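You operate a simulated robot arm through the tools that you are given. There is no shell and no other tool. Be economical: measure what you need, move in short steps, check, and stop when the job is done.

You are at the controls of a simulated robot arm. One attempt, no reset.

## Task
Put the clear jug in the inside of the soak bath. Push the card drawer shut. Put one of the sensors from the top of the seed test bench on top of the red medium lettuce on the top of the seed test bench. Put one of the dishes from the top of the seed test bench on the top of the orange bench. Take the blue tray from the grey square on the teal bench and put it in the grey tray. Press the right blue key two times. Open the right yellow drawer, take the peg plate on the top of the wide table and put it away in the inside of the right yellow drawer, then shut the drawer. Take the yellow water cup from the top of the wide table and put it on top of the large lettuce there. Fetch the yellow cap from the top of the wide table and set it on the top of the tray rack. Take the blue brush from the top of the lab bench and leave it on the lid rest. Take the probe from the top of the lab bench and leave it on the top of the germination cabinet. Any order will do. Set down upright: clear jug.

It is judged by the outcome, as a careful person would: the job done as asked, and still so three seconds after it is handed in. It fails if anything else is knocked over, pushed out of place, dropped, spilled or broken. A push-on lid holds only when it is set on centred and level and pressed home; a screw cap is set on level and turned clockwise until tight.

## Robot
A 7-joint arm with a fingered hand on a trunk, on a base that drives. Base frame: it is fixed to the floor where the robot stands at the start and does not move with it; the origin is under the middle of the robot, x ahead of it, y to its left, z up; the surface under the hand at the start is at about z = 800. Lengths are in mm, angles in degrees, forces in N, time in s.
With the tool pointing down near the work surface it reaches from about 340 to 820 mm from the robot's upright axis, wherever it stands. Its first joint turns from -115.0 to 115.0 degrees. Places, roughly: blue tray [1000, 2000, 750]; brush [500, -1500, 750]; card drawer [-1100, 0, 800]; clear jug (16x10x16 cm) [800, -200, 900]; dish (6x6x3 cm) [400, 100, 800]; grey tray [750, 4000, 750]; inside of the right yellow drawer [2500, -3500, 700]; inside of the soak bath [2500, -3300, 900]; large lettuce (7x7x15 cm) [-1800, 2000, 800]; lid rest (29x21 cm) [1200, -920, 840]; medium lettuce (6x6x12 cm) [1000, 100, 800]; peg plate [-1250, 1750, 750]; probe [0, -2250, 750]; right blue key [500, 2300, 900]; right yellow drawer [2400, -3500, 700]; sensor [500, -250, 750]; top of the germination cabinet [3100, -900, 1300]; top of the orange bench [1100, 3800, 800]; top of the tray rack [-5900, 4700, 900]; water cup [-1750, 2000, 750]; yellow cap (6x6x5 cm) [-2000, 1900, 800]. Payload 5 kg.
Tool frame: the origin (TCP) lies between the finger pads and is the grasp point; the fingertips stand 32 mm ahead of it; z points along the fingers, y is the line along which they close. The gripper opens to 160 mm. The gripper's body begins 89 mm behind the TCP. The gripper is a hand of 4 fingers: y runs from the thumb to the fingers, the wrist lies at [0, 0, -267] in the tool frame.
Orientation is that of the tool frame in the base frame, as a unit quaternion [x, y, z, w]. With the fingers straight down and closing along the base's y, the tool's x points along the base's -x, its y along +y and its z along -z.

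## Interface
- The arm moves only by the tool jog_arm. Its argument "rows" is a list of rows, each a list of 6 numbers: the shift along the base's x, y, z in mm, then the turn, a rotation vector about the base's x, y, z in degrees. In form: [[dx, dy, dz, rx, ry, rz], ...]. A call has 1 to 10 rows; each row is the pose to reach, as a shift and turn from the pose commanded when the call began. Rows are played at 5 a second. More than 50 mm and 8.6 degrees between two rows, and nothing of the call is played. Where a pose cannot be reached the arm comes as near as it can. A force on the tool above 40 N (or 10 N above the force at the start of the call, whichever is more), or a blocked arm, ends the call early, and 0.2 s more pass. In this call time passes only in rows, and 0.2 s behind the last. It gives the time, the measured TCP pose, the force on the tool (base axes), the opening and the grip force at its end, in the units of the frame above (readings bear some noise), with the torque about the TCP (base axes, N m) and any sound that the robot's microphone picked up.
- Cameras (640 x 400 px; columns grow to the right, rows downward): "scene" is now at [-59.8, 92.7, 1709.8]; the picture's right is [-1.00, 0.06, 0.00], its down [0.06, 0.93, -0.36] and it looks along [-0.02, -0.36, -0.93] (base axes); focal length 214 px, centre (320, 200). "wrist" rides on the gripper at [80, -4, -114] in the tool frame; the picture's right is [0.05, 1.00, 0.00], its down [-0.82, 0.04, -0.58] and it looks along [-0.58, 0.03, 0.82] (tool axes); focal length 265 px, centre (320, 200). There is no depth. A picture from a camera that has moved, and an enlarged one, comes with that camera's place and axes in the base frame and with its lens. The place of the scene camera against the robot may be out by one fixed shift of up to 18 mm in any direction.
- snapshot(camera): a new picture of that camera. It takes no simulated time.
- move_column(by): slides the trunk up (or, below 0, down) by that many mm; the arm and the scene camera ride with it, the base frame stays. It gives what a move gives, with no picture.
- roll_base(legs): drives the robot by 1 to 6 legs, each [ahead, turn to the left] in mm and degrees, along the robot's own axes; the way and the turn of a leg run together, so that a leg with both is an arc; at most 1500 mm and 180 degrees a leg. The arm and the cameras ride along, it lands a little off, and it stops where it bumps. It gives what a move gives.
- move_fingers(finger1, finger2, finger3, thumb_bend): sets how far each is bent, from 0 (flat) to 100 (curled in); at 30 the hand is open as for a grip, at 70 the pads meet at the TCP. One left out holds its place. A second passes; each finger stops where it meets its share of the squeeze, and holds until it gets a number again. It is the only way to open and close the hand. It gives what a move gives, with no picture; readings hold the bend of each and the force on the fingers (four entries, about 0 where the hand has none), thumb and palm.
- pan_tilt(pan, tilt): turns the head with the scene camera to pan (to the left, within 155 degrees either way) and tilt (down, from -29 to 69), counted from straight ahead of the robot. It gives what a move gives.
- inspect(camera, box): a new picture of the part [left, top, right, bottom] of that camera's present view, enlarged. It takes no simulated time.
- sign_off(): hands the job in; it is judged then, once.

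Go step by step. Nothing tells you exact positions but the pictures and the camera data: compare them with the known pose of the tool, close in by small moves and look again before you grip or let go. The budget is 546 turns and 324 pictures, counting those below and the enlarged ones. Unless the task says otherwise, let go and move clear before handing in, and close with one line.

The tools are called after "Request:" as a command line: name --pt "numbers of a row" for each row, then --argument value for the rest, lists and objects as JSON in quotes. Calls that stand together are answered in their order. jog_arm: Moves the arm, as the interface text tells. Its arguments: {"type":"object","properties":{"rows":{"type":"array"}},"required":["rows"]} The other tools are called the same way: move_column (by) slides the trunk up or down; move_fingers (finger1, finger2, finger3, thumb_bend) moves the fingers one by one; roll_base (legs) drives the base; pan_tilt (pan, tilt) turns the head that bears the scene camera; snapshot (camera) takes a picture; inspect (camera, box) takes an enlarged picture of a part of a camera's view; sign_off () hands the job in.

At the start:

```text
time: 0.0
position: [544.5, 0.1, 1137.8]
ee_rot: [0.0, 1.0, 0.001, 0.0]
force: [-0.7, 0.7, 0.3]
torque: [-0.04, -0.02, 0.02]
finger_gap: 160.1
grasp_force: 0.0
shape: jaw
bend: [30.0, 30.0, 30.0, 30.0]
finger forces: [0.0, 0.0, 0.0, 0.0, 0.0, 0.0]
trunk travel left (down, up): [-850.0, 140.0]
robot x, y, heading: [-0.6, -0.3, -0.2]
head pan, tilt: [-93.4, 68.8]
```

scene: 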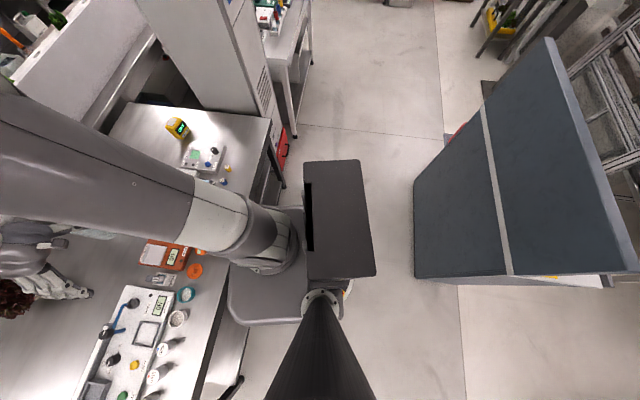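
wrist: 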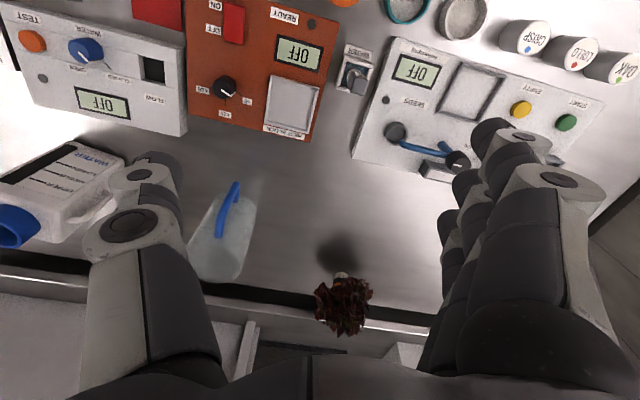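

The wrist camera shows the seed test bench with devices, the jug and the red lettuce. I'll turn the head to look ahead.

Request:
pan_tilt --pan 0 --tilt 45

Request:
snapshot --camera "scene"

```text
time: 1.7
position: [544.6, 0.3, 1136.7]
ee_rot: [0.0, 1.0, 0.0, -0.001]
force: [-0.5, -0.6, 0.8]
torque: [0.01, 0.02, -0.04]
finger_gap: 160.0
grasp_force: 0.2
shape: jaw
bend: [30.0, 30.0, 30.0, 30.0]
finger forces: [0.1, 0.0, 0.1, 0.1, 0.0, 0.0]
trunk travel left (down, up): [-850.0, 140.0]
robot x, y, heading: [1.8, 0.2, 0.0]
head pan, tilt: [0.0, 45.0]
```

```text
321 pictures are left
camera scene: at [24.8, 148.5, 1738.6], right [0.0, -1.0, 0.0], down [-0.71, 0.0, -0.71], along [0.71, 0.0, -0.71], focal length 214 px, centre (320, 200)
```

scene: 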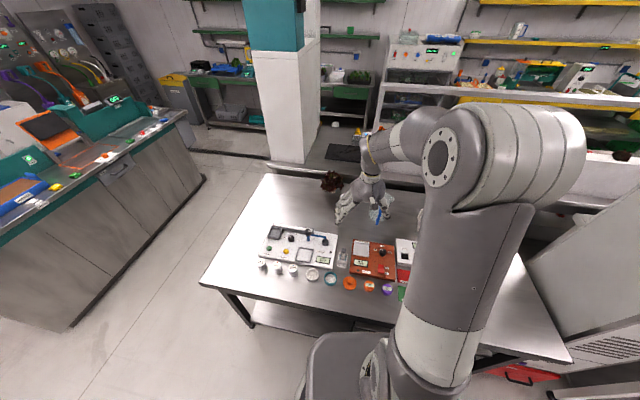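

The seed test bench is ahead with many devices. I'll enlarge the bench area and look around too.

Request:
inspect --camera "scene" --box '[220, 160, 440, 300]'

Request:
inspect --camera "wrist" --box '[0, 0, 640, 400]'

Request:
pan_tilt --pan 60 --tilt 20

Request:
snapshot --camera "scene"

Request:
pan_tilt --pan 140 --tilt 20

Request:
snapshot --camera "scene"

Request:
pan_tilt --pan -140 --tilt 20

Request:
snapshot --camera "scene"

Request:
pan_tilt --pan -60 --tilt 20

Request:
snapshot --camera "scene"

```text
2.86 times, centred on (330, 230) of scene
camera zoom: at [24.8, 148.5, 1738.6], right [0.0, -1.0, 0.0], down [-0.71, 0.0, -0.71], along [0.71, 0.0, -0.71], focal length 613 px, centre (291, 114)
```

zoom: 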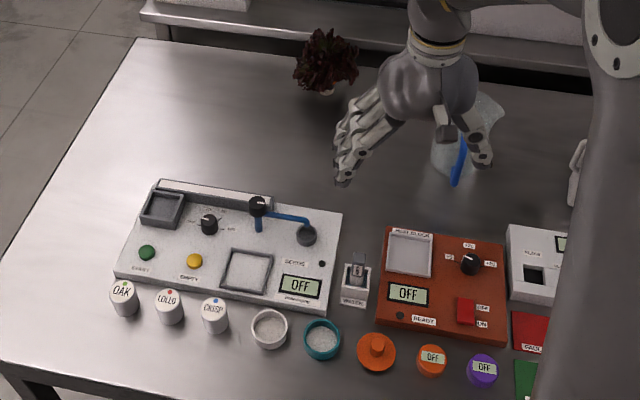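

```text
1.00 times, centred on (320, 200) of wrist (not enlarged: the box is as wide or as high as the picture)
camera zoom: at [465.7, -3.8, 1250.3], right [-0.05, 1.0, 0.0], down [0.82, 0.04, 0.58], along [0.58, 0.03, -0.82], focal length 265 px, centre (320, 200)
```

zoom: 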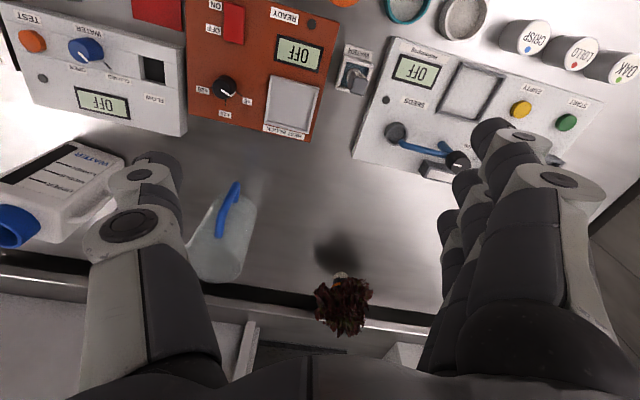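

```text
time: 3.0
position: [542.7, 0.7, 1135.7]
ee_rot: [0.0, 1.0, 0.001, 0.0]
force: [0.6, -0.4, 0.1]
torque: [0.04, -0.02, 0.0]
finger_gap: 159.8
grasp_force: 0.1
shape: jaw
bend: [30.0, 30.0, 30.0, 30.0]
finger forces: [0.0, 0.1, 0.1, 0.0, 0.0, 0.1]
trunk travel left (down, up): [-850.0, 140.0]
robot x, y, heading: [-0.6, -0.0, -0.1]
head pan, tilt: [60.0, 20.0]
```

```text
318 pictures are left
camera scene: at [-9.9, 229.2, 1777.3], right [0.87, -0.5, 0.0], down [-0.17, -0.3, -0.94], along [0.47, 0.81, -0.34], focal length 214 px, centre (320, 200)
```

scene: 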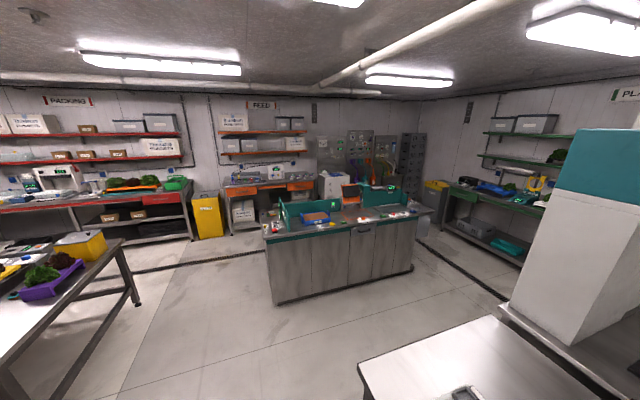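

```text
time: 4.5
position: [545.4, 1.1, 1135.6]
ee_rot: [-0.001, 1.0, 0.0, 0.0]
force: [-0.6, 0.0, -0.5]
torque: [0.03, 0.0, 0.0]
finger_gap: 160.0
grasp_force: 0.0
shape: jaw
bend: [30.0, 30.0, 30.0, 30.0]
finger forces: [0.1, 0.0, 0.0, 0.0, 0.0, 0.0]
trunk travel left (down, up): [-850.0, 140.0]
robot x, y, heading: [0.8, 0.8, 0.2]
head pan, tilt: [140.0, 20.0]
```

```text
317 pictures are left
camera scene: at [-127.8, 208.5, 1777.3], right [0.64, 0.77, 0.0], down [0.26, -0.22, -0.94], along [-0.72, 0.6, -0.34], focal length 214 px, centre (320, 200)
```

scene: 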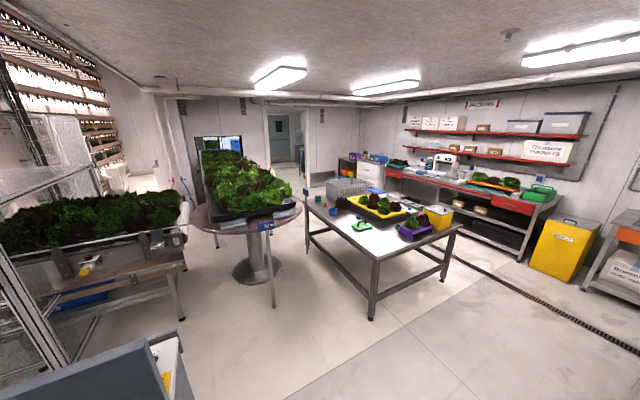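

```text
time: 8.4
position: [544.8, 0.4, 1135.4]
ee_rot: [0.0, 1.0, 0.0, 0.0]
force: [-0.3, 0.0, -0.6]
torque: [0.0, -0.01, 0.02]
finger_gap: 160.1
grasp_force: 0.0
shape: jaw
bend: [30.0, 30.0, 30.0, 30.0]
finger forces: [0.0, 0.1, 0.0, 0.0, 0.0, 0.1]
trunk travel left (down, up): [-850.0, 140.0]
robot x, y, heading: [1.9, 3.2, 0.1]
head pan, tilt: [-140.0, 20.0]
```

```text
316 pictures are left
camera scene: at [-127.8, 88.7, 1777.3], right [-0.64, 0.77, 0.0], down [0.26, 0.22, -0.94], along [-0.72, -0.6, -0.34], focal length 214 px, centre (320, 200)
```

scene: 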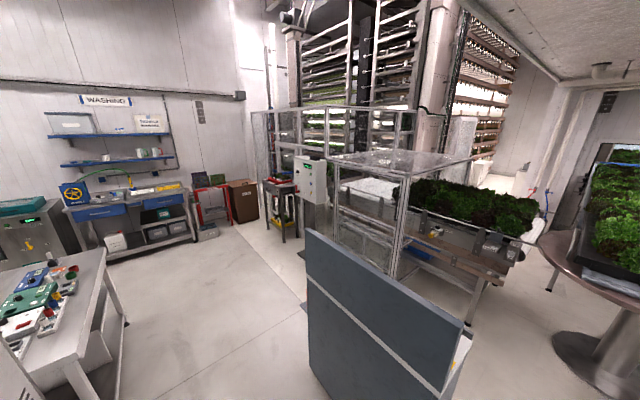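

```text
time: 9.9
position: [545.2, 0.6, 1135.2]
ee_rot: [0.0, 1.0, 0.0, 0.0]
force: [0.5, 0.5, -0.2]
torque: [-0.01, 0.01, 0.03]
finger_gap: 159.8
grasp_force: 0.0
shape: jaw
bend: [30.0, 30.0, 30.0, 30.0]
finger forces: [0.1, 0.0, 0.0, 0.1, 0.1, 0.1]
trunk travel left (down, up): [-850.0, 140.0]
robot x, y, heading: [-3.0, -0.5, 0.1]
head pan, tilt: [-60.0, 20.0]
```

```text
315 pictures are left
camera scene: at [-10.0, 67.9, 1777.3], right [-0.87, -0.5, 0.0], down [-0.17, 0.3, -0.94], along [0.47, -0.81, -0.34], focal length 214 px, centre (320, 200)
```

scene: 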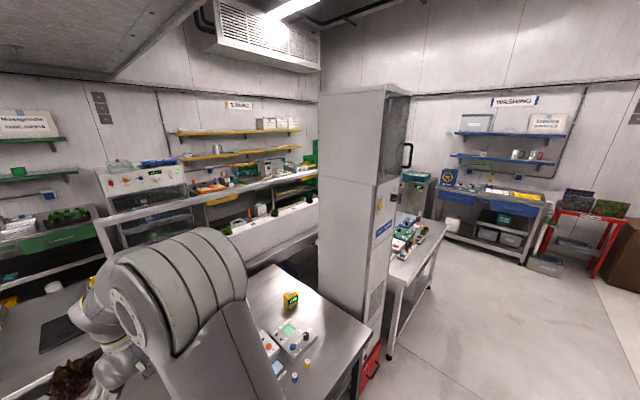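

The room is large; the seed bench with its small parts is right in front. I'll pull the hand back to get the bench's near edge into the wrist camera.

Request:
jog_arm --pt "-40 -30 0 0 0 0" --pt "-80 -60 0 0 0 0" --pt "-120 -90 0 0 0 0" --pt "-140 -120 0 0 0 0"

Request:
snapshot --camera "wrist"

```text
time: 10.9
position: [403.4, -119.6, 1137.1]
ee_rot: [0.0, 1.0, 0.001, 0.001]
force: [-0.3, 0.6, -0.5]
torque: [0.03, 0.01, 0.0]
finger_gap: 160.1
grasp_force: 0.1
shape: jaw
bend: [30.0, 30.0, 30.0, 30.0]
finger forces: [0.0, 0.1, 0.0, 0.0, 0.0, 0.1]
trunk travel left (down, up): [-850.0, 140.0]
robot x, y, heading: [-0.3, -1.5, -0.1]
head pan, tilt: [-60.0, 20.0]
```

```text
314 pictures are left
camera wrist: at [324.6, -124.4, 1250.8], right [-0.05, 1.0, 0.0], down [0.82, 0.04, 0.58], along [0.58, 0.03, -0.82], focal length 265 px, centre (320, 200)
```

wrist: 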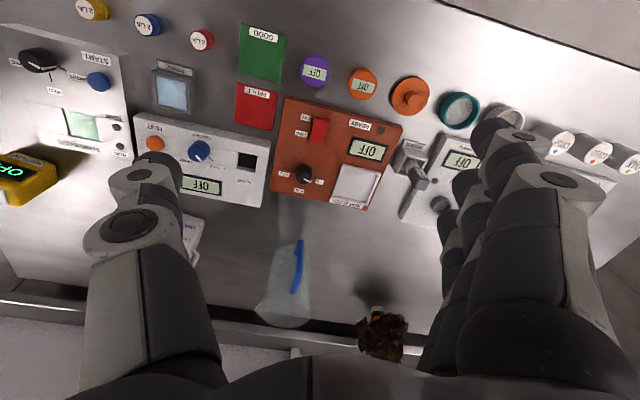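

Request:
inspect --camera "wrist" --box '[60, 0, 300, 150]'

Request:
inspect --camera "wrist" --box '[280, 40, 520, 190]'

```text
2.67 times, centred on (180, 75) of wrist
camera zoom: at [324.6, -124.4, 1250.8], right [-0.05, 1.0, 0.0], down [0.82, 0.04, 0.58], along [0.58, 0.03, -0.82], focal length 708 px, centre (693, 533)
```

zoom: 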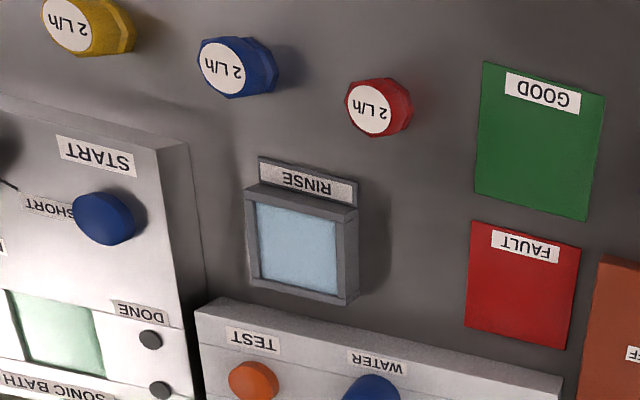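

```text
2.67 times, centred on (400, 115) of wrist
camera zoom: at [324.6, -124.4, 1250.8], right [-0.05, 1.0, 0.0], down [0.82, 0.04, 0.58], along [0.58, 0.03, -0.82], focal length 708 px, centre (107, 427)
```

zoom: 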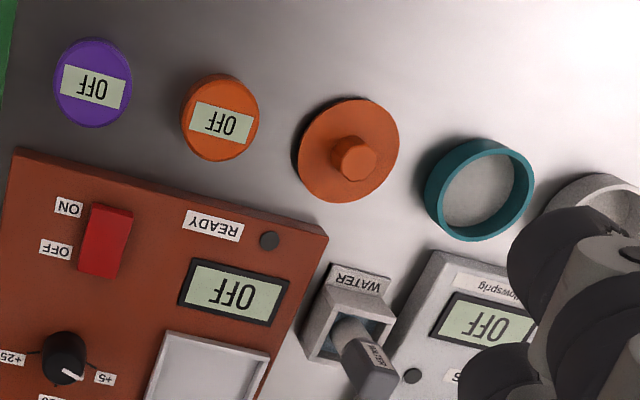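

The purple and orange "OFF" discs look like the sensors, the teal and white rings are dishes. I'll half close the hand, line it up with the bench and lower over the purple sensor.

Request:
move_fingers --finger1 50 --finger2 50 --finger3 50 --thumb_bend 50

Request:
jog_arm --pt "0 0 -45 0 0 -2" --pt "-2 -3 -90 0 0 -4" --pt "-4 -6 -135 0 0 -8" --pt "-5 -9 -180 0 0 -12" --pt "-5 -10 -217 0 0 -12"

Request:
snapshot --camera "wrist"

```text
time: 11.9
position: [403.8, -120.2, 1137.0]
ee_rot: [0.0, 1.0, 0.0, 0.0]
force: [-1.1, 1.4, -0.2]
torque: [0.01, -0.03, -0.02]
finger_gap: 91.9
grasp_force: 0.2
shape: fingers
bend: [50.0, 50.0, 50.0, 50.0]
finger forces: [0.0, 0.0, 0.0, 0.0, 0.0, 0.0]
trunk travel left (down, up): [-850.0, 140.0]
robot x, y, heading: [1.4, 1.0, -0.0]
head pan, tilt: [-60.0, 20.0]
```

```text
time: 13.1
position: [400.5, -131.3, 920.3]
ee_rot: [0.105, 0.994, 0.0, 0.0]
force: [0.0, 0.1, -0.6]
torque: [0.0, 0.03, 0.0]
finger_gap: 92.1
grasp_force: 0.2
shape: fingers
bend: [50.0, 50.0, 50.0, 50.0]
finger forces: [0.0, 0.1, 0.0, 0.0, 0.1, 0.0]
trunk travel left (down, up): [-850.0, 140.0]
robot x, y, heading: [0.8, 0.1, 0.0]
head pan, tilt: [-60.0, 20.0]
```

```text
311 pictures are left
camera wrist: at [322.3, -118.3, 1033.0], right [0.16, 0.99, 0.0], down [0.81, -0.13, 0.58], along [0.57, -0.09, -0.82], focal length 265 px, centre (320, 200)
```

wrist: 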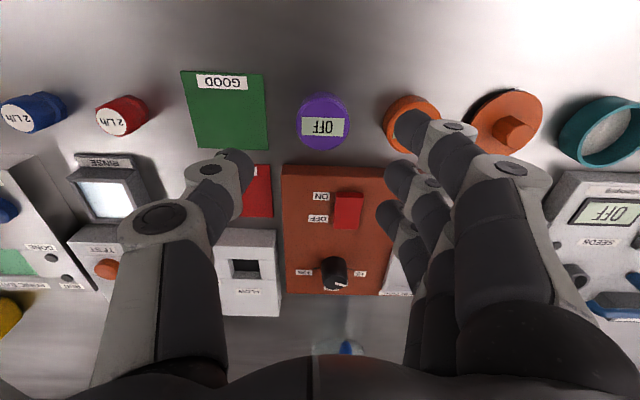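

The purple sensor's top is at about (400, -128, 801). The outer fingers would foul the red device, so I test how single fingers fold away.

Request:
move_fingers --finger1 100 --finger3 0

Request:
snapshot --camera "wrist"

Request:
pan_tilt --pan -5 --tilt 55

Request:
snapshot --camera "scene"

```text
time: 14.1
position: [400.0, -132.0, 921.3]
ee_rot: [0.104, 0.995, 0.0, 0.001]
force: [0.4, 0.1, 0.0]
torque: [-0.03, 0.01, -0.02]
finger_gap: 62.0
grasp_force: 0.0
shape: fingers
bend: [100.0, 50.0, 0.0, 50.0]
finger forces: [0.0, 0.0, 0.0, 0.1, 0.0, 0.1]
trunk travel left (down, up): [-850.0, 140.0]
robot x, y, heading: [0.1, -1.8, -0.0]
head pan, tilt: [-60.0, 20.0]
```

```text
310 pictures are left
camera wrist: at [321.5, -117.9, 1033.6], right [0.16, 0.99, 0.0], down [0.81, -0.13, 0.58], along [0.57, -0.09, -0.82], focal length 265 px, centre (320, 200)
```

wrist: 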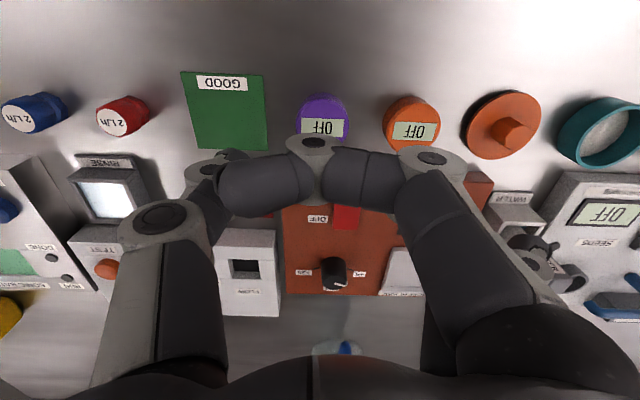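

```text
time: 15.3
position: [399.6, -131.4, 919.4]
ee_rot: [0.105, 0.994, 0.0, 0.0]
force: [0.0, -0.1, -0.3]
torque: [-0.01, -0.01, -0.01]
finger_gap: 62.2
grasp_force: 0.0
shape: fingers
bend: [100.0, 50.0, 0.0, 50.0]
finger forces: [0.1, 0.1, 0.0, 0.0, 0.0, 0.0]
trunk travel left (down, up): [-850.0, 140.0]
robot x, y, heading: [3.3, 0.0, 0.1]
head pan, tilt: [-5.0, 55.0]
```

```text
309 pictures are left
camera scene: at [15.4, 142.1, 1725.3], right [-0.09, -1.0, 0.0], down [-0.82, 0.07, -0.57], along [0.57, -0.05, -0.82], focal length 214 px, centre (320, 200)
```

scene: 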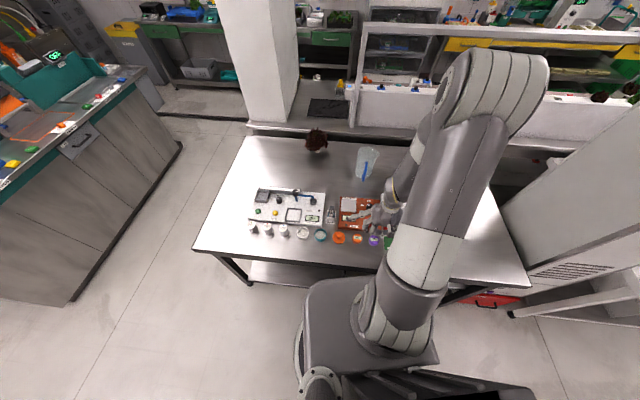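

Request:
inspect --camera "scene" --box '[310, 150, 430, 260]'

Request:
inspect --camera "wrist" --box '[240, 60, 480, 210]'

```text
3.64 times, centred on (370, 205) of scene
camera zoom: at [15.4, 142.1, 1725.3], right [-0.09, -1.0, 0.0], down [-0.82, 0.07, -0.57], along [0.57, -0.05, -0.82], focal length 780 px, centre (138, 182)
```

zoom: 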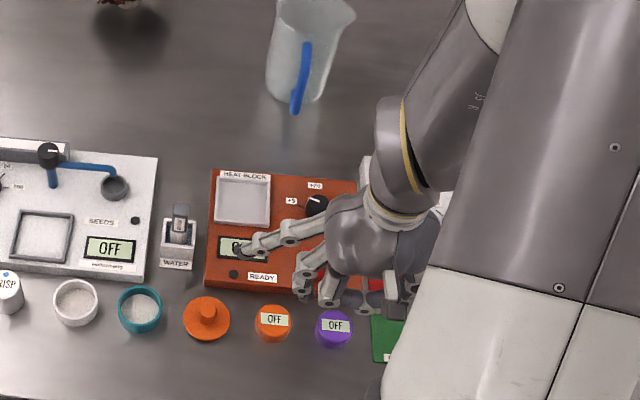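

```text
2.67 times, centred on (360, 135) of wrist
camera zoom: at [321.5, -117.9, 1033.6], right [0.16, 0.99, 0.0], down [0.81, -0.13, 0.58], along [0.57, -0.09, -0.82], focal length 708 px, centre (213, 373)
```

zoom: 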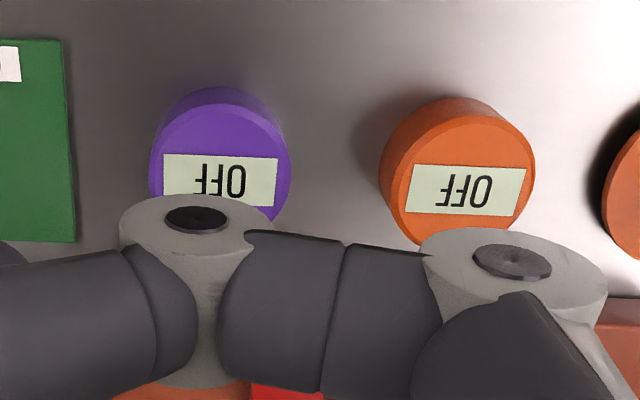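

All three fingers should clear the device. I set a 78 mm opening, centre over the purple sensor and lower to just above the bench.

Request:
move_fingers --finger1 53 --finger2 53 --finger3 53 --thumb_bend 53

Request:
jog_arm --pt "0 3 -40 0 0 0" --pt "0 3 -75 0 0 0"

Request:
snapshot --camera "wrist"

Request:
inspect --camera "scene" --box '[310, 150, 430, 260]'

```text
time: 16.4
position: [399.4, -130.5, 919.1]
ee_rot: [0.105, 0.994, 0.001, 0.0]
force: [-0.2, -0.5, -0.5]
torque: [0.0, 0.02, -0.04]
finger_gap: 79.5
grasp_force: 0.2
shape: fingers
bend: [53.0, 53.0, 53.0, 53.0]
finger forces: [0.0, 0.1, 0.0, 0.0, 0.0, 0.1]
trunk travel left (down, up): [-850.0, 140.0]
robot x, y, heading: [3.2, 0.8, -0.1]
head pan, tilt: [-5.0, 55.0]
```

```text
time: 16.9
position: [400.5, -126.7, 843.4]
ee_rot: [0.105, 0.995, 0.0, -0.001]
force: [-0.3, 0.0, 0.3]
torque: [0.01, 0.03, 0.02]
finger_gap: 79.7
grasp_force: 0.1
shape: fingers
bend: [53.0, 53.0, 53.0, 53.0]
finger forces: [0.0, 0.0, 0.0, 0.1, 0.1, 0.0]
trunk travel left (down, up): [-850.0, 140.0]
robot x, y, heading: [2.4, 1.3, -0.3]
head pan, tilt: [-5.0, 55.0]
```

```text
306 pictures are left
camera wrist: at [322.3, -114.4, 958.3], right [0.16, 0.99, 0.0], down [0.81, -0.13, 0.58], along [0.57, -0.09, -0.82], focal length 265 px, centre (320, 200)
```

wrist: 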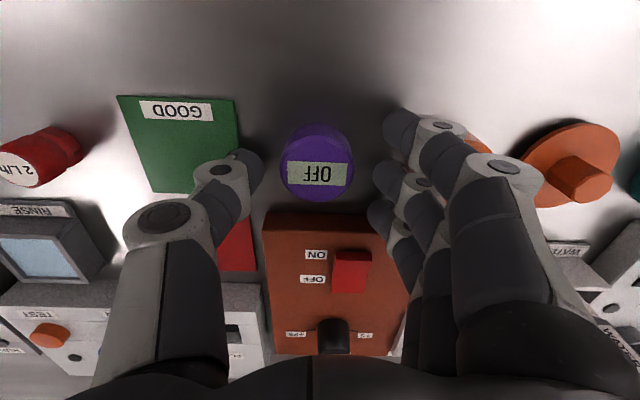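

```text
3.64 times, centred on (370, 205) of scene
camera zoom: at [16.0, 142.1, 1725.3], right [-0.09, -1.0, 0.0], down [-0.82, 0.07, -0.57], along [0.57, -0.05, -0.82], focal length 780 px, centre (138, 182)
```

zoom: 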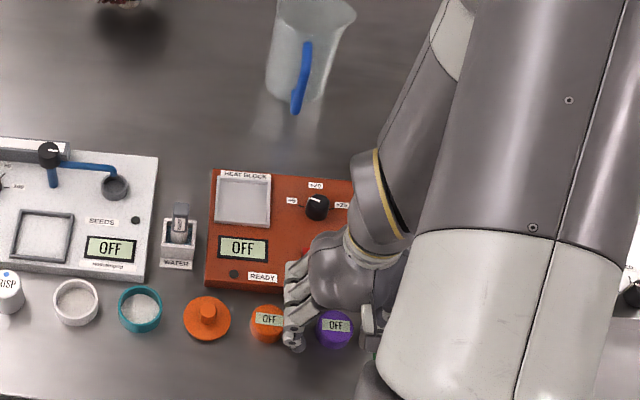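

The purple disc sits between thumb and fingers. I lower another 18 mm and close.

Request:
jog_arm --pt "1 -2 -10 0 0 0" --pt "2 -2 -18 0 0 0"

Request:
snapshot --camera "wrist"

```text
time: 17.3
position: [400.5, -128.1, 844.3]
ee_rot: [0.106, 0.994, -0.002, 0.001]
force: [-4.6, 3.2, 33.1]
torque: [-1.54, 0.63, -0.29]
finger_gap: 79.0
grasp_force: 16.0
shape: fingers
bend: [53.0, 53.0, 53.0, 54.0]
finger forces: [0.0, 0.0, 0.1, 0.0, 32.7, 0.1]
trunk travel left (down, up): [-850.0, 140.0]
robot x, y, heading: [-3.3, -0.9, -0.0]
head pan, tilt: [-5.0, 55.0]
stopped in row 1: the force on the tool passed its limit at 55 N (the readings are from after the stop); the commanded pose is now the measured one
```

```text
304 pictures are left
camera wrist: at [321.8, -114.8, 957.0], right [0.16, 0.99, 0.0], down [0.8, -0.13, 0.58], along [0.57, -0.1, -0.81], focal length 265 px, centre (320, 200)
```

wrist: 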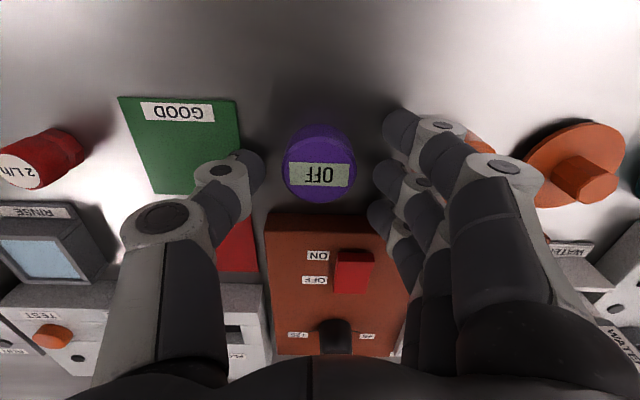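

The thumb touched the bench here, so the bench is near z=800 and open fingertips reach about 42 mm past the TCP. I'll raise slightly, narrow the opening, then lower again.

Request:
jog_arm --pt "2 0 4 0 0 0"

Request:
move_fingers --finger1 58 --finger2 58 --finger3 58 --thumb_bend 58

Request:
jog_arm --pt "0 0 -4 0 0 0" --pt "0 0 -7 0 0 0"

Request:
snapshot --camera "wrist"

```text
time: 17.7
position: [402.3, -128.9, 844.4]
ee_rot: [0.106, 0.994, -0.001, 0.0]
force: [-2.0, 0.1, -1.5]
torque: [-0.06, 0.1, 0.09]
finger_gap: 79.4
grasp_force: 0.7
shape: fingers
bend: [53.0, 53.0, 53.0, 53.0]
finger forces: [0.1, 0.0, 2.0, 0.1, 0.1, 0.0]
trunk travel left (down, up): [-850.0, 140.0]
robot x, y, heading: [1.0, -1.1, -0.1]
head pan, tilt: [-5.0, 55.0]
```

```text
time: 18.7
position: [404.1, -129.4, 846.5]
ee_rot: [0.106, 0.994, 0.0, 0.001]
force: [-2.5, 1.6, -0.8]
torque: [0.02, 0.14, 0.2]
finger_gap: 65.1
grasp_force: 0.9
shape: fingers
bend: [57.0, 57.0, 56.0, 57.0]
finger forces: [0.0, 0.1, 2.7, 0.1, 0.0, 0.1]
trunk travel left (down, up): [-850.0, 140.0]
robot x, y, heading: [0.2, 0.5, 0.2]
head pan, tilt: [-5.0, 55.0]
```

```text
time: 19.3
position: [403.4, -127.9, 839.8]
ee_rot: [0.107, 0.994, -0.001, 0.002]
force: [-5.3, 1.7, 25.0]
torque: [-0.23, 0.31, 0.2]
finger_gap: 65.1
grasp_force: 13.2
shape: fingers
bend: [57.0, 57.0, 56.0, 57.0]
finger forces: [4.5, 2.1, 4.1, 0.0, 16.0, 0.0]
trunk travel left (down, up): [-850.0, 140.0]
robot x, y, heading: [1.3, 0.5, 0.2]
head pan, tilt: [-5.0, 55.0]
```

```text
303 pictures are left
camera wrist: at [324.3, -115.5, 953.7], right [0.16, 0.99, 0.0], down [0.8, -0.13, 0.58], along [0.57, -0.09, -0.81], focal length 265 px, centre (320, 200)
```

wrist: 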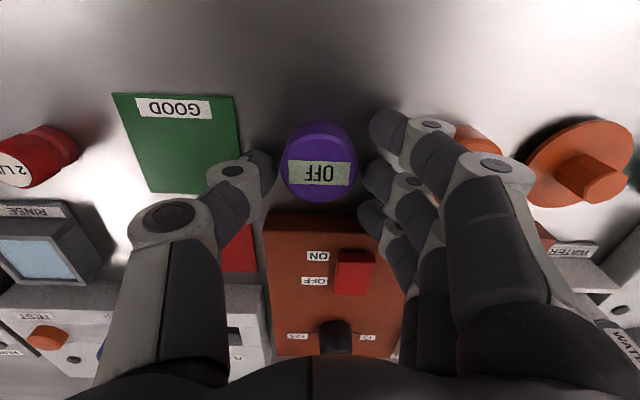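

Finger 3 is rubbing something, likely the red device's front. I'll lift, shift the hand back 7 mm, lower and close.

Request:
jog_arm --pt "0 0 6 0 0 0" --pt "-7 0 6 0 0 0" --pt "-7 0 1 0 0 0"

Request:
move_fingers --finger1 66 --finger2 66 --finger3 58 --thumb_bend 66

Request:
snapshot --camera "wrist"

```text
time: 20.1
position: [397.4, -129.7, 840.8]
ee_rot: [0.106, 0.994, -0.001, 0.002]
force: [0.4, -0.4, 11.7]
torque: [-0.36, 0.19, -0.02]
finger_gap: 64.7
grasp_force: 6.5
shape: fingers
bend: [57.0, 57.0, 57.0, 57.0]
finger forces: [1.9, 0.6, 0.0, 0.1, 10.7, 0.1]
trunk travel left (down, up): [-850.0, 140.0]
robot x, y, heading: [3.6, -2.1, 0.1]
head pan, tilt: [-5.0, 55.0]
```

```text
time: 21.1
position: [396.8, -129.7, 839.9]
ee_rot: [0.106, 0.994, 0.0, 0.002]
force: [1.1, -0.1, 8.0]
torque: [0.27, -0.38, -0.02]
finger_gap: 42.1
grasp_force: 12.2
shape: fingers
bend: [66.0, 59.0, 58.0, 63.0]
finger forces: [0.0, 8.0, 8.1, 0.1, 8.1, 0.0]
trunk travel left (down, up): [-850.0, 140.0]
robot x, y, heading: [0.1, 0.7, -0.0]
head pan, tilt: [-5.0, 55.0]
```

```text
302 pictures are left
camera wrist: at [318.0, -115.6, 953.3], right [0.16, 0.99, 0.0], down [0.8, -0.13, 0.58], along [0.57, -0.09, -0.81], focal length 265 px, centre (320, 200)
```

wrist: 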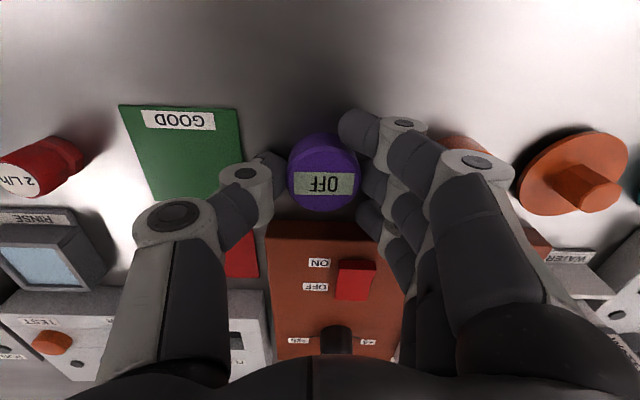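

Request:
move_fingers --finger1 68 --finger2 68 --finger3 56 --thumb_bend 70

Request:
jog_arm --pt "0 0 10 0 0 0" --pt "0 0 30 0 0 0"

Request:
snapshot --camera "wrist"

```text
time: 22.1
position: [396.5, -129.2, 839.3]
ee_rot: [0.106, 0.994, 0.0, 0.002]
force: [2.5, -1.5, 10.2]
torque: [0.27, -0.43, -0.14]
finger_gap: 36.0
grasp_force: 15.5
shape: fingers
bend: [68.0, 59.0, 58.0, 67.0]
finger forces: [0.8, 10.3, 8.9, 0.1, 11.6, 0.0]
trunk travel left (down, up): [-850.0, 140.0]
robot x, y, heading: [2.2, 2.8, 0.0]
head pan, tilt: [-5.0, 55.0]
```

```text
time: 22.7
position: [395.9, -128.9, 869.5]
ee_rot: [0.105, 0.995, 0.0, 0.0]
force: [0.4, -0.3, -0.5]
torque: [0.0, -0.01, 0.0]
finger_gap: 35.8
grasp_force: 10.6
shape: fingers
bend: [68.0, 59.0, 56.0, 67.0]
finger forces: [0.8, 10.1, 0.1, 0.0, 11.1, 0.1]
trunk travel left (down, up): [-850.0, 140.0]
robot x, y, heading: [-0.6, -0.2, -0.1]
head pan, tilt: [-5.0, 55.0]
```

```text
301 pictures are left
camera wrist: at [317.0, -114.8, 983.3], right [0.16, 0.99, 0.0], down [0.81, -0.13, 0.58], along [0.57, -0.09, -0.82], focal length 265 px, centre (320, 200)
```

wrist: 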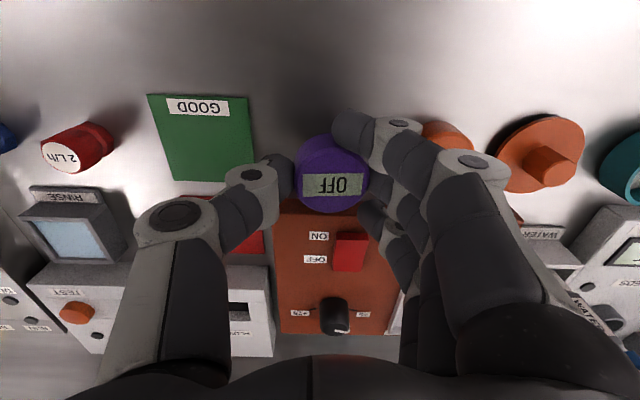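

The purple sensor is held. Now I raise the hand and drive around to the left end of the bench, from where the lettuce (~(1035, 80)) is in reach.

Request:
jog_arm --pt "0 0 50 0 0 0" --pt "0 0 100 0 0 0" --pt "0 20 150 0 0 0" --pt "0 50 200 0 0 0" --pt "0 90 250 0 0 0" --pt "0 129 270 0 0 0"

Request:
roll_base --legs '[[-350, 0], [0, 90], [950, 0], [0, -90], [1350, 0]]'

Request:
pan_tilt --pan -60 --tilt 45

Request:
snapshot --camera "scene"

```text
refused: row 3 steps farther than a row can; nothing moved
```

```text
time: 40.9
position: [800.7, 815.0, 869.1]
ee_rot: [0.132, 0.991, -0.003, 0.0]
force: [0.2, 0.1, -0.9]
torque: [-0.03, 0.02, 0.01]
finger_gap: 34.9
grasp_force: 11.3
shape: fingers
bend: [68.0, 58.0, 56.0, 67.0]
finger forces: [0.4, 10.5, 0.0, 0.0, 10.8, 0.0]
trunk travel left (down, up): [-850.0, 140.0]
robot x, y, heading: [414.2, 968.8, -6.5]
head pan, tilt: [-5.0, 55.0]
stopped in leg 5: the robot was blocked; the commanded pose is now the measured one
```

```text
time: 42.2
position: [799.8, 814.3, 869.3]
ee_rot: [0.131, 0.991, -0.001, 0.0]
force: [0.5, -0.7, -0.2]
torque: [0.02, 0.02, -0.01]
finger_gap: 34.8
grasp_force: 11.0
shape: fingers
bend: [68.0, 58.0, 56.0, 67.0]
finger forces: [0.5, 10.5, 0.0, 0.0, 10.8, 0.1]
trunk travel left (down, up): [-850.0, 140.0]
robot x, y, heading: [409.0, 965.2, -6.4]
head pan, tilt: [-60.0, 45.0]
```

```text
300 pictures are left
camera scene: at [406.1, 1046.3, 1738.6], right [-0.92, -0.4, 0.0], down [-0.28, 0.65, -0.71], along [0.28, -0.65, -0.71], focal length 214 px, centre (320, 200)
```

scene: 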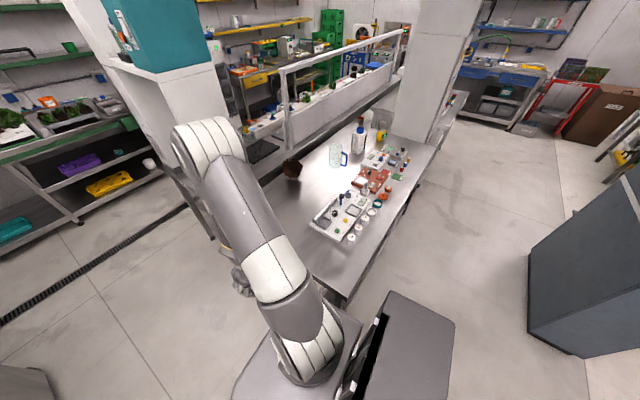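

The base bumped the bench corner, and the arm lift was refused because a step was too long. I'll check the bench, back off and raise the arm properly.

Request:
inspect --camera "scene" --box '[270, 120, 430, 260]'

Request:
roll_base --legs '[[-160, 0]]'

Request:
jog_arm --pt "0 0 45 0 0 0" --pt "0 0 90 0 0 0" --pt "0 0 135 0 0 0" --pt "0 0 180 0 0 0" --pt "0 0 225 0 0 0" --pt "0 0 270 0 0 0"

Request:
snapshot --camera "wrist"

```text
2.86 times, centred on (350, 190) of scene
camera zoom: at [406.1, 1046.3, 1738.6], right [-0.92, -0.4, 0.0], down [-0.28, 0.65, -0.71], along [0.28, -0.65, -0.71], focal length 613 px, centre (234, 229)
```

zoom: 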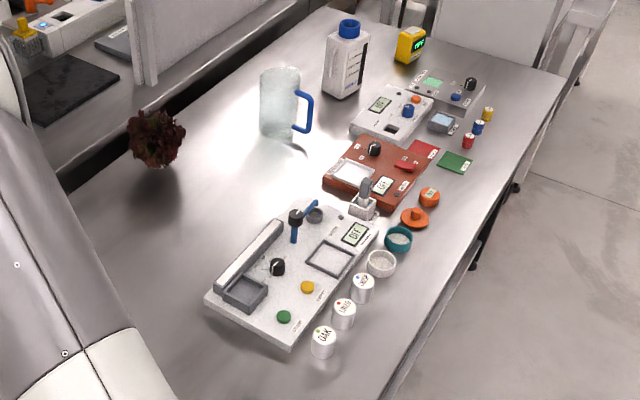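

```text
time: 43.6
position: [641.5, 831.7, 869.4]
ee_rot: [0.131, 0.991, 0.0, 0.0]
force: [0.5, 0.7, -0.6]
torque: [-0.01, -0.02, -0.02]
finger_gap: 35.0
grasp_force: 11.4
shape: fingers
bend: [68.0, 58.0, 56.0, 67.0]
finger forces: [0.5, 10.5, 0.0, 0.0, 10.8, 0.0]
trunk travel left (down, up): [-850.0, 140.0]
robot x, y, heading: [252.1, 985.7, -6.3]
head pan, tilt: [-60.0, 45.0]
```

```text
time: 45.0
position: [640.3, 831.9, 1140.1]
ee_rot: [0.131, 0.991, -0.001, 0.0]
force: [-0.1, 0.1, 0.3]
torque: [-0.02, 0.0, 0.02]
finger_gap: 34.8
grasp_force: 10.5
shape: fingers
bend: [68.0, 58.0, 56.0, 67.0]
finger forces: [0.4, 10.4, 0.0, 0.1, 10.6, 0.1]
trunk travel left (down, up): [-850.0, 140.0]
robot x, y, heading: [250.7, 988.3, -6.3]
head pan, tilt: [-60.0, 45.0]
```

```text
298 pictures are left
camera wrist: at [563.0, 850.0, 1254.4], right [0.21, 0.98, 0.0], down [0.8, -0.17, 0.58], along [0.56, -0.12, -0.82], focal length 265 px, centre (320, 200)
```

wrist: 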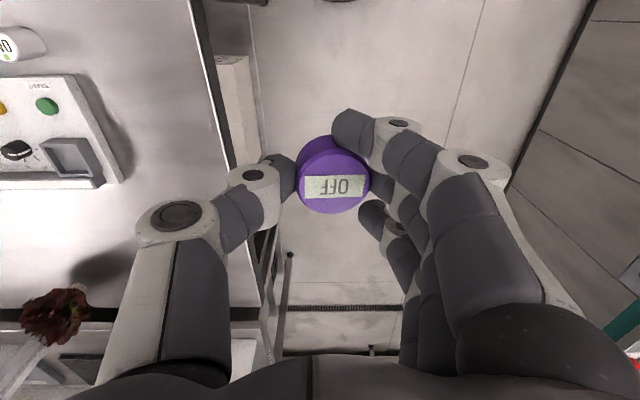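

Bench contents are all fine. I continue around the corner with more clearance.

Request:
roll_base --legs '[[0, 20], [520, 0], [0, -20], [320, 0], [0, -84]]'

Request:
pan_tilt --pan 0 --tilt 45

Request:
snapshot --camera "scene"

Request:
snapshot --camera "wrist"

```text
time: 55.5
position: [971.7, 671.9, 1139.8]
ee_rot: [0.76, 0.65, 0.0, -0.001]
force: [-0.2, 1.4, -0.4]
torque: [0.01, 0.0, 0.01]
finger_gap: 34.5
grasp_force: 10.4
shape: fingers
bend: [68.0, 58.0, 56.0, 67.0]
finger forces: [0.1, 10.5, 0.0, 0.0, 10.3, 0.0]
trunk travel left (down, up): [-850.0, 140.0]
robot x, y, heading: [1081.7, 1074.0, -89.8]
head pan, tilt: [-60.0, 45.0]
```

```text
time: 56.8
position: [972.0, 670.9, 1139.8]
ee_rot: [0.759, 0.651, -0.001, 0.0]
force: [0.1, 0.1, -1.3]
torque: [0.01, 0.01, 0.0]
finger_gap: 34.4
grasp_force: 10.1
shape: fingers
bend: [68.0, 58.0, 56.0, 67.0]
finger forces: [0.1, 10.4, 0.0, 0.1, 10.4, 0.0]
trunk travel left (down, up): [-850.0, 140.0]
robot x, y, heading: [1083.9, 1074.0, -90.2]
head pan, tilt: [0.0, 45.0]
```

```text
297 pictures are left
camera scene: at [1240.9, 1043.2, 1738.6], right [-1.0, 0.0, 0.0], down [0.0, 0.71, -0.71], along [0.0, -0.71, -0.71], focal length 214 px, centre (320, 200)
```

scene: 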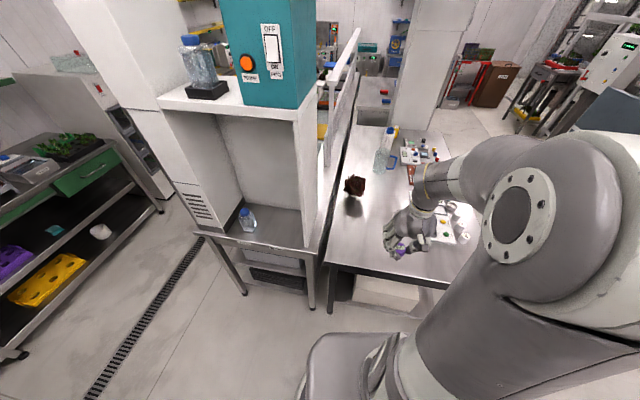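

```text
296 pictures are left
camera wrist: at [981.5, 751.2, 1253.7], right [0.99, -0.1, 0.0], down [-0.08, -0.81, 0.58], along [-0.06, -0.57, -0.82], focal length 265 px, centre (320, 200)
```

wrist: 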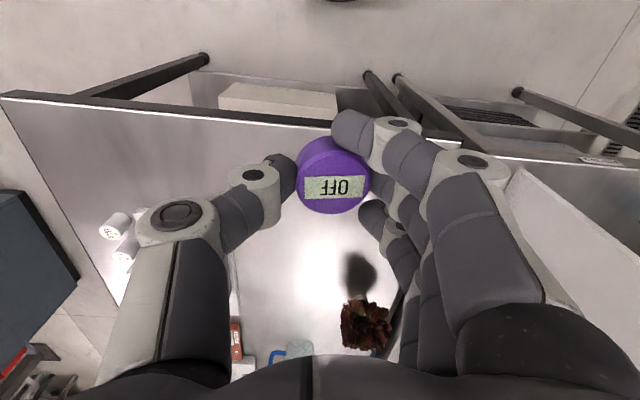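

The lettuce sits near (1035, 85). I drive closer to the bench end.

Request:
roll_base --legs '[[190, 0]]'

Request:
pan_tilt --pan -10 --tilt 60

Request:
snapshot --camera "scene"

Request:
snapshot --camera "wrist"

```text
time: 58.4
position: [971.8, 481.3, 1138.8]
ee_rot: [0.759, 0.651, -0.001, -0.001]
force: [0.0, -0.8, -1.0]
torque: [0.01, -0.03, 0.03]
finger_gap: 34.7
grasp_force: 10.4
shape: fingers
bend: [68.0, 58.0, 56.0, 67.0]
finger forces: [0.1, 10.5, 0.0, 0.1, 10.5, 0.0]
trunk travel left (down, up): [-850.0, 140.0]
robot x, y, heading: [1081.4, 889.4, -90.2]
head pan, tilt: [0.0, 45.0]
```

```text
time: 59.1
position: [972.5, 482.4, 1140.4]
ee_rot: [0.759, 0.651, 0.0, 0.0]
force: [-0.3, -0.8, -0.2]
torque: [0.04, 0.0, -0.01]
finger_gap: 34.6
grasp_force: 10.7
shape: fingers
bend: [68.0, 58.0, 56.0, 67.0]
finger forces: [0.1, 10.6, 0.0, 0.1, 10.5, 0.0]
trunk travel left (down, up): [-850.0, 140.0]
robot x, y, heading: [1081.0, 883.1, -90.0]
head pan, tilt: [-10.0, 60.0]
```

```text
295 pictures are left
camera scene: at [1229.3, 870.2, 1719.2], right [-0.98, 0.17, 0.0], down [0.15, 0.85, -0.5], along [-0.09, -0.49, -0.87], focal length 214 px, centre (320, 200)
```

scene: 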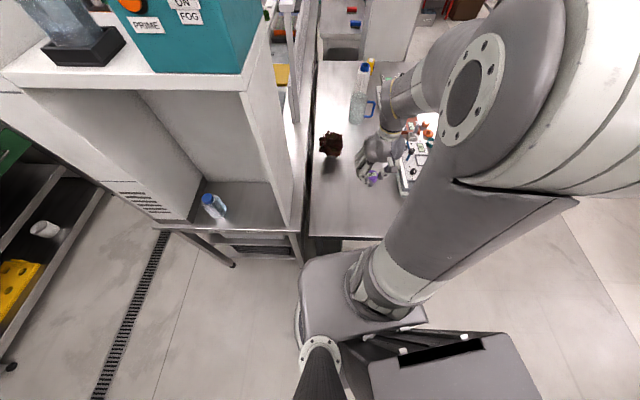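

```text
294 pictures are left
camera wrist: at [982.1, 562.0, 1253.7], right [0.99, -0.1, 0.0], down [-0.08, -0.81, 0.58], along [-0.06, -0.57, -0.82], focal length 265 px, centre (320, 200)
```

wrist: 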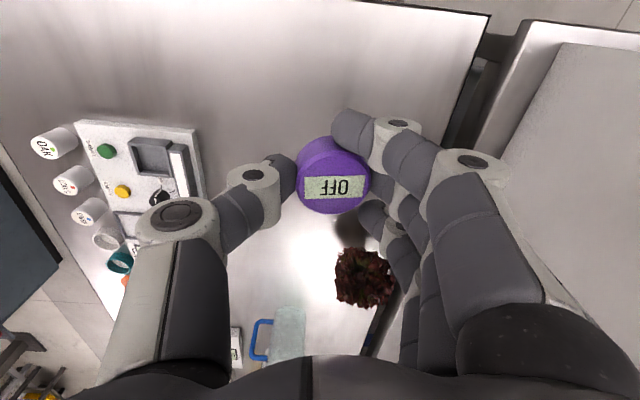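

Lettuce head is at about (1029, 87), top near z=920. I move the sensor over it at height, then look.

Request:
jog_arm --pt "5 -43 0 0 0 0" --pt "11 -86 0 0 0 0" --pt "17 -129 0 0 0 0" --pt "22 -172 0 0 0 0" --pt "27 -215 0 0 0 0" --pt "33 -258 0 0 0 0" --pt "38 -301 0 0 0 0" --pt "43 -344 -30 0 0 0" --pt "49 -387 -60 0 0 0"

Request:
snapshot --camera "wrist"

```text
refused: row 8 steps farther than a row can; nothing moved
```

```text
293 pictures are left
camera wrist: at [982.1, 562.0, 1253.7], right [0.99, -0.1, 0.0], down [-0.08, -0.81, 0.58], along [-0.06, -0.57, -0.82], focal length 265 px, centre (320, 200)
```

wrist: 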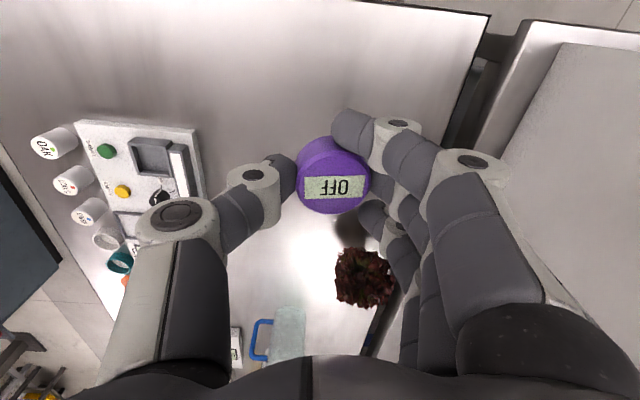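

I must keep combined steps under 50 mm; redo without the descent.

Request:
jog_arm --pt "5 -43 0 0 0 0" --pt "11 -86 0 0 0 0" --pt "17 -129 0 0 0 0" --pt "22 -172 0 0 0 0" --pt "27 -215 0 0 0 0" --pt "33 -258 0 0 0 0" --pt "38 -301 0 0 0 0" --pt "43 -344 0 0 0 0" --pt "49 -387 0 0 0 0" --pt "49 -387 -45 0 0 0"

Request:
snapshot --camera "wrist"

Request:
inspect --camera "scene" --box '[280, 80, 440, 200]'

```text
time: 61.3
position: [1021.2, 95.5, 1094.3]
ee_rot: [0.759, 0.652, 0.0, -0.001]
force: [-0.5, -0.3, -0.2]
torque: [-0.01, 0.0, -0.04]
finger_gap: 34.4
grasp_force: 10.0
shape: fingers
bend: [68.0, 58.0, 56.0, 67.0]
finger forces: [0.0, 10.4, 0.0, 0.0, 10.1, 0.1]
trunk travel left (down, up): [-850.0, 140.0]
robot x, y, heading: [1080.1, 880.6, -89.9]
head pan, tilt: [-10.0, 60.0]
```

```text
292 pictures are left
camera wrist: at [1030.9, 175.4, 1208.6], right [0.99, -0.1, 0.0], down [-0.08, -0.81, 0.58], along [-0.06, -0.57, -0.82], focal length 265 px, centre (320, 200)
```

wrist: 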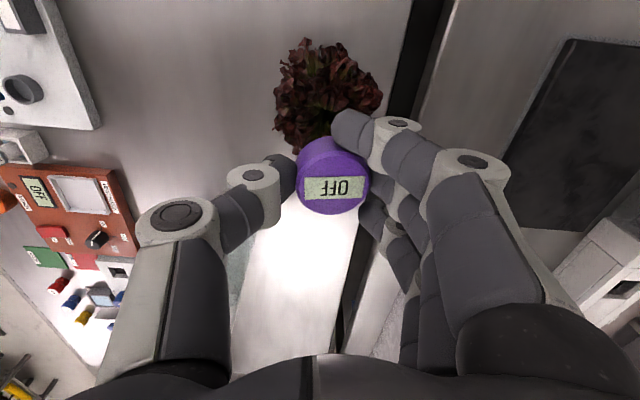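

```text
3.33 times, centred on (360, 140) of scene
camera zoom: at [1228.8, 870.5, 1719.3], right [-0.98, 0.17, 0.0], down [0.15, 0.85, -0.5], along [-0.09, -0.49, -0.87], focal length 715 px, centre (187, 400)
```

zoom: 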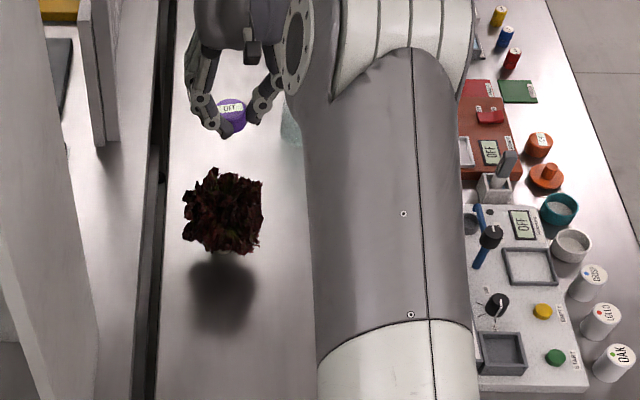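

Alignment looks right. Lower toward the lettuce.

Request:
jog_arm --pt "-1 2 -40 0 0 0" --pt "-2 4 -80 0 0 0" --pt "-2 4 -105 0 0 0"

Request:
snapshot --camera "wrist"

Request:
inspect --camera "scene" --box '[290, 90, 410, 180]'

```text
time: 62.1
position: [1019.8, 98.6, 988.3]
ee_rot: [0.759, 0.652, -0.001, 0.0]
force: [-0.1, 0.3, -1.0]
torque: [0.0, 0.01, -0.01]
finger_gap: 34.5
grasp_force: 9.8
shape: fingers
bend: [68.0, 58.0, 56.0, 67.0]
finger forces: [0.0, 10.2, 0.0, 0.1, 10.0, 0.1]
trunk travel left (down, up): [-850.0, 140.0]
robot x, y, heading: [1081.4, 884.1, -90.1]
head pan, tilt: [-10.0, 60.0]
```

```text
290 pictures are left
camera wrist: at [1029.0, 178.6, 1102.2], right [0.99, -0.1, 0.0], down [-0.08, -0.81, 0.58], along [-0.06, -0.57, -0.82], focal length 265 px, centre (320, 200)
```

wrist: 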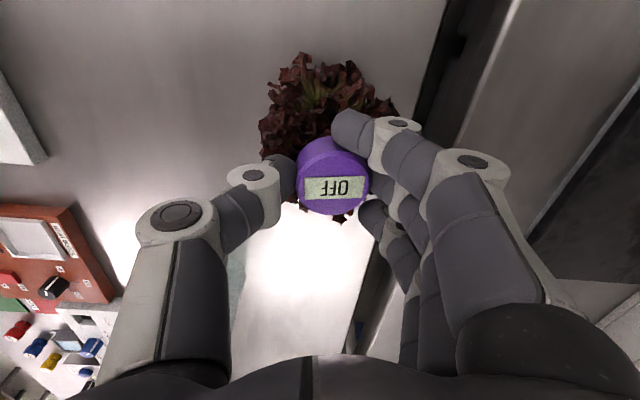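

```text
4.44 times, centred on (350, 135) of scene
camera zoom: at [1229.2, 869.7, 1719.2], right [-0.98, 0.17, 0.0], down [0.15, 0.85, -0.5], along [-0.09, -0.49, -0.87], focal length 953 px, centre (187, 489)
```

zoom: 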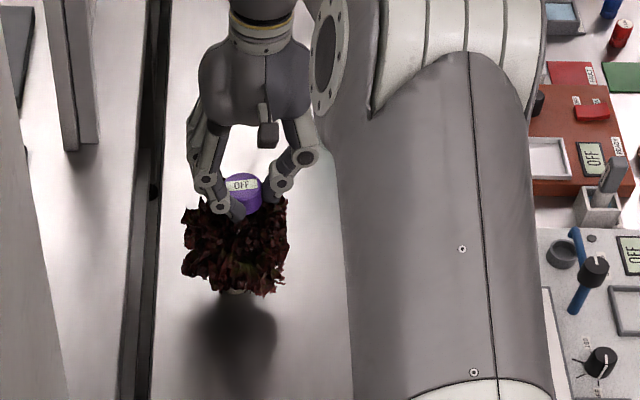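

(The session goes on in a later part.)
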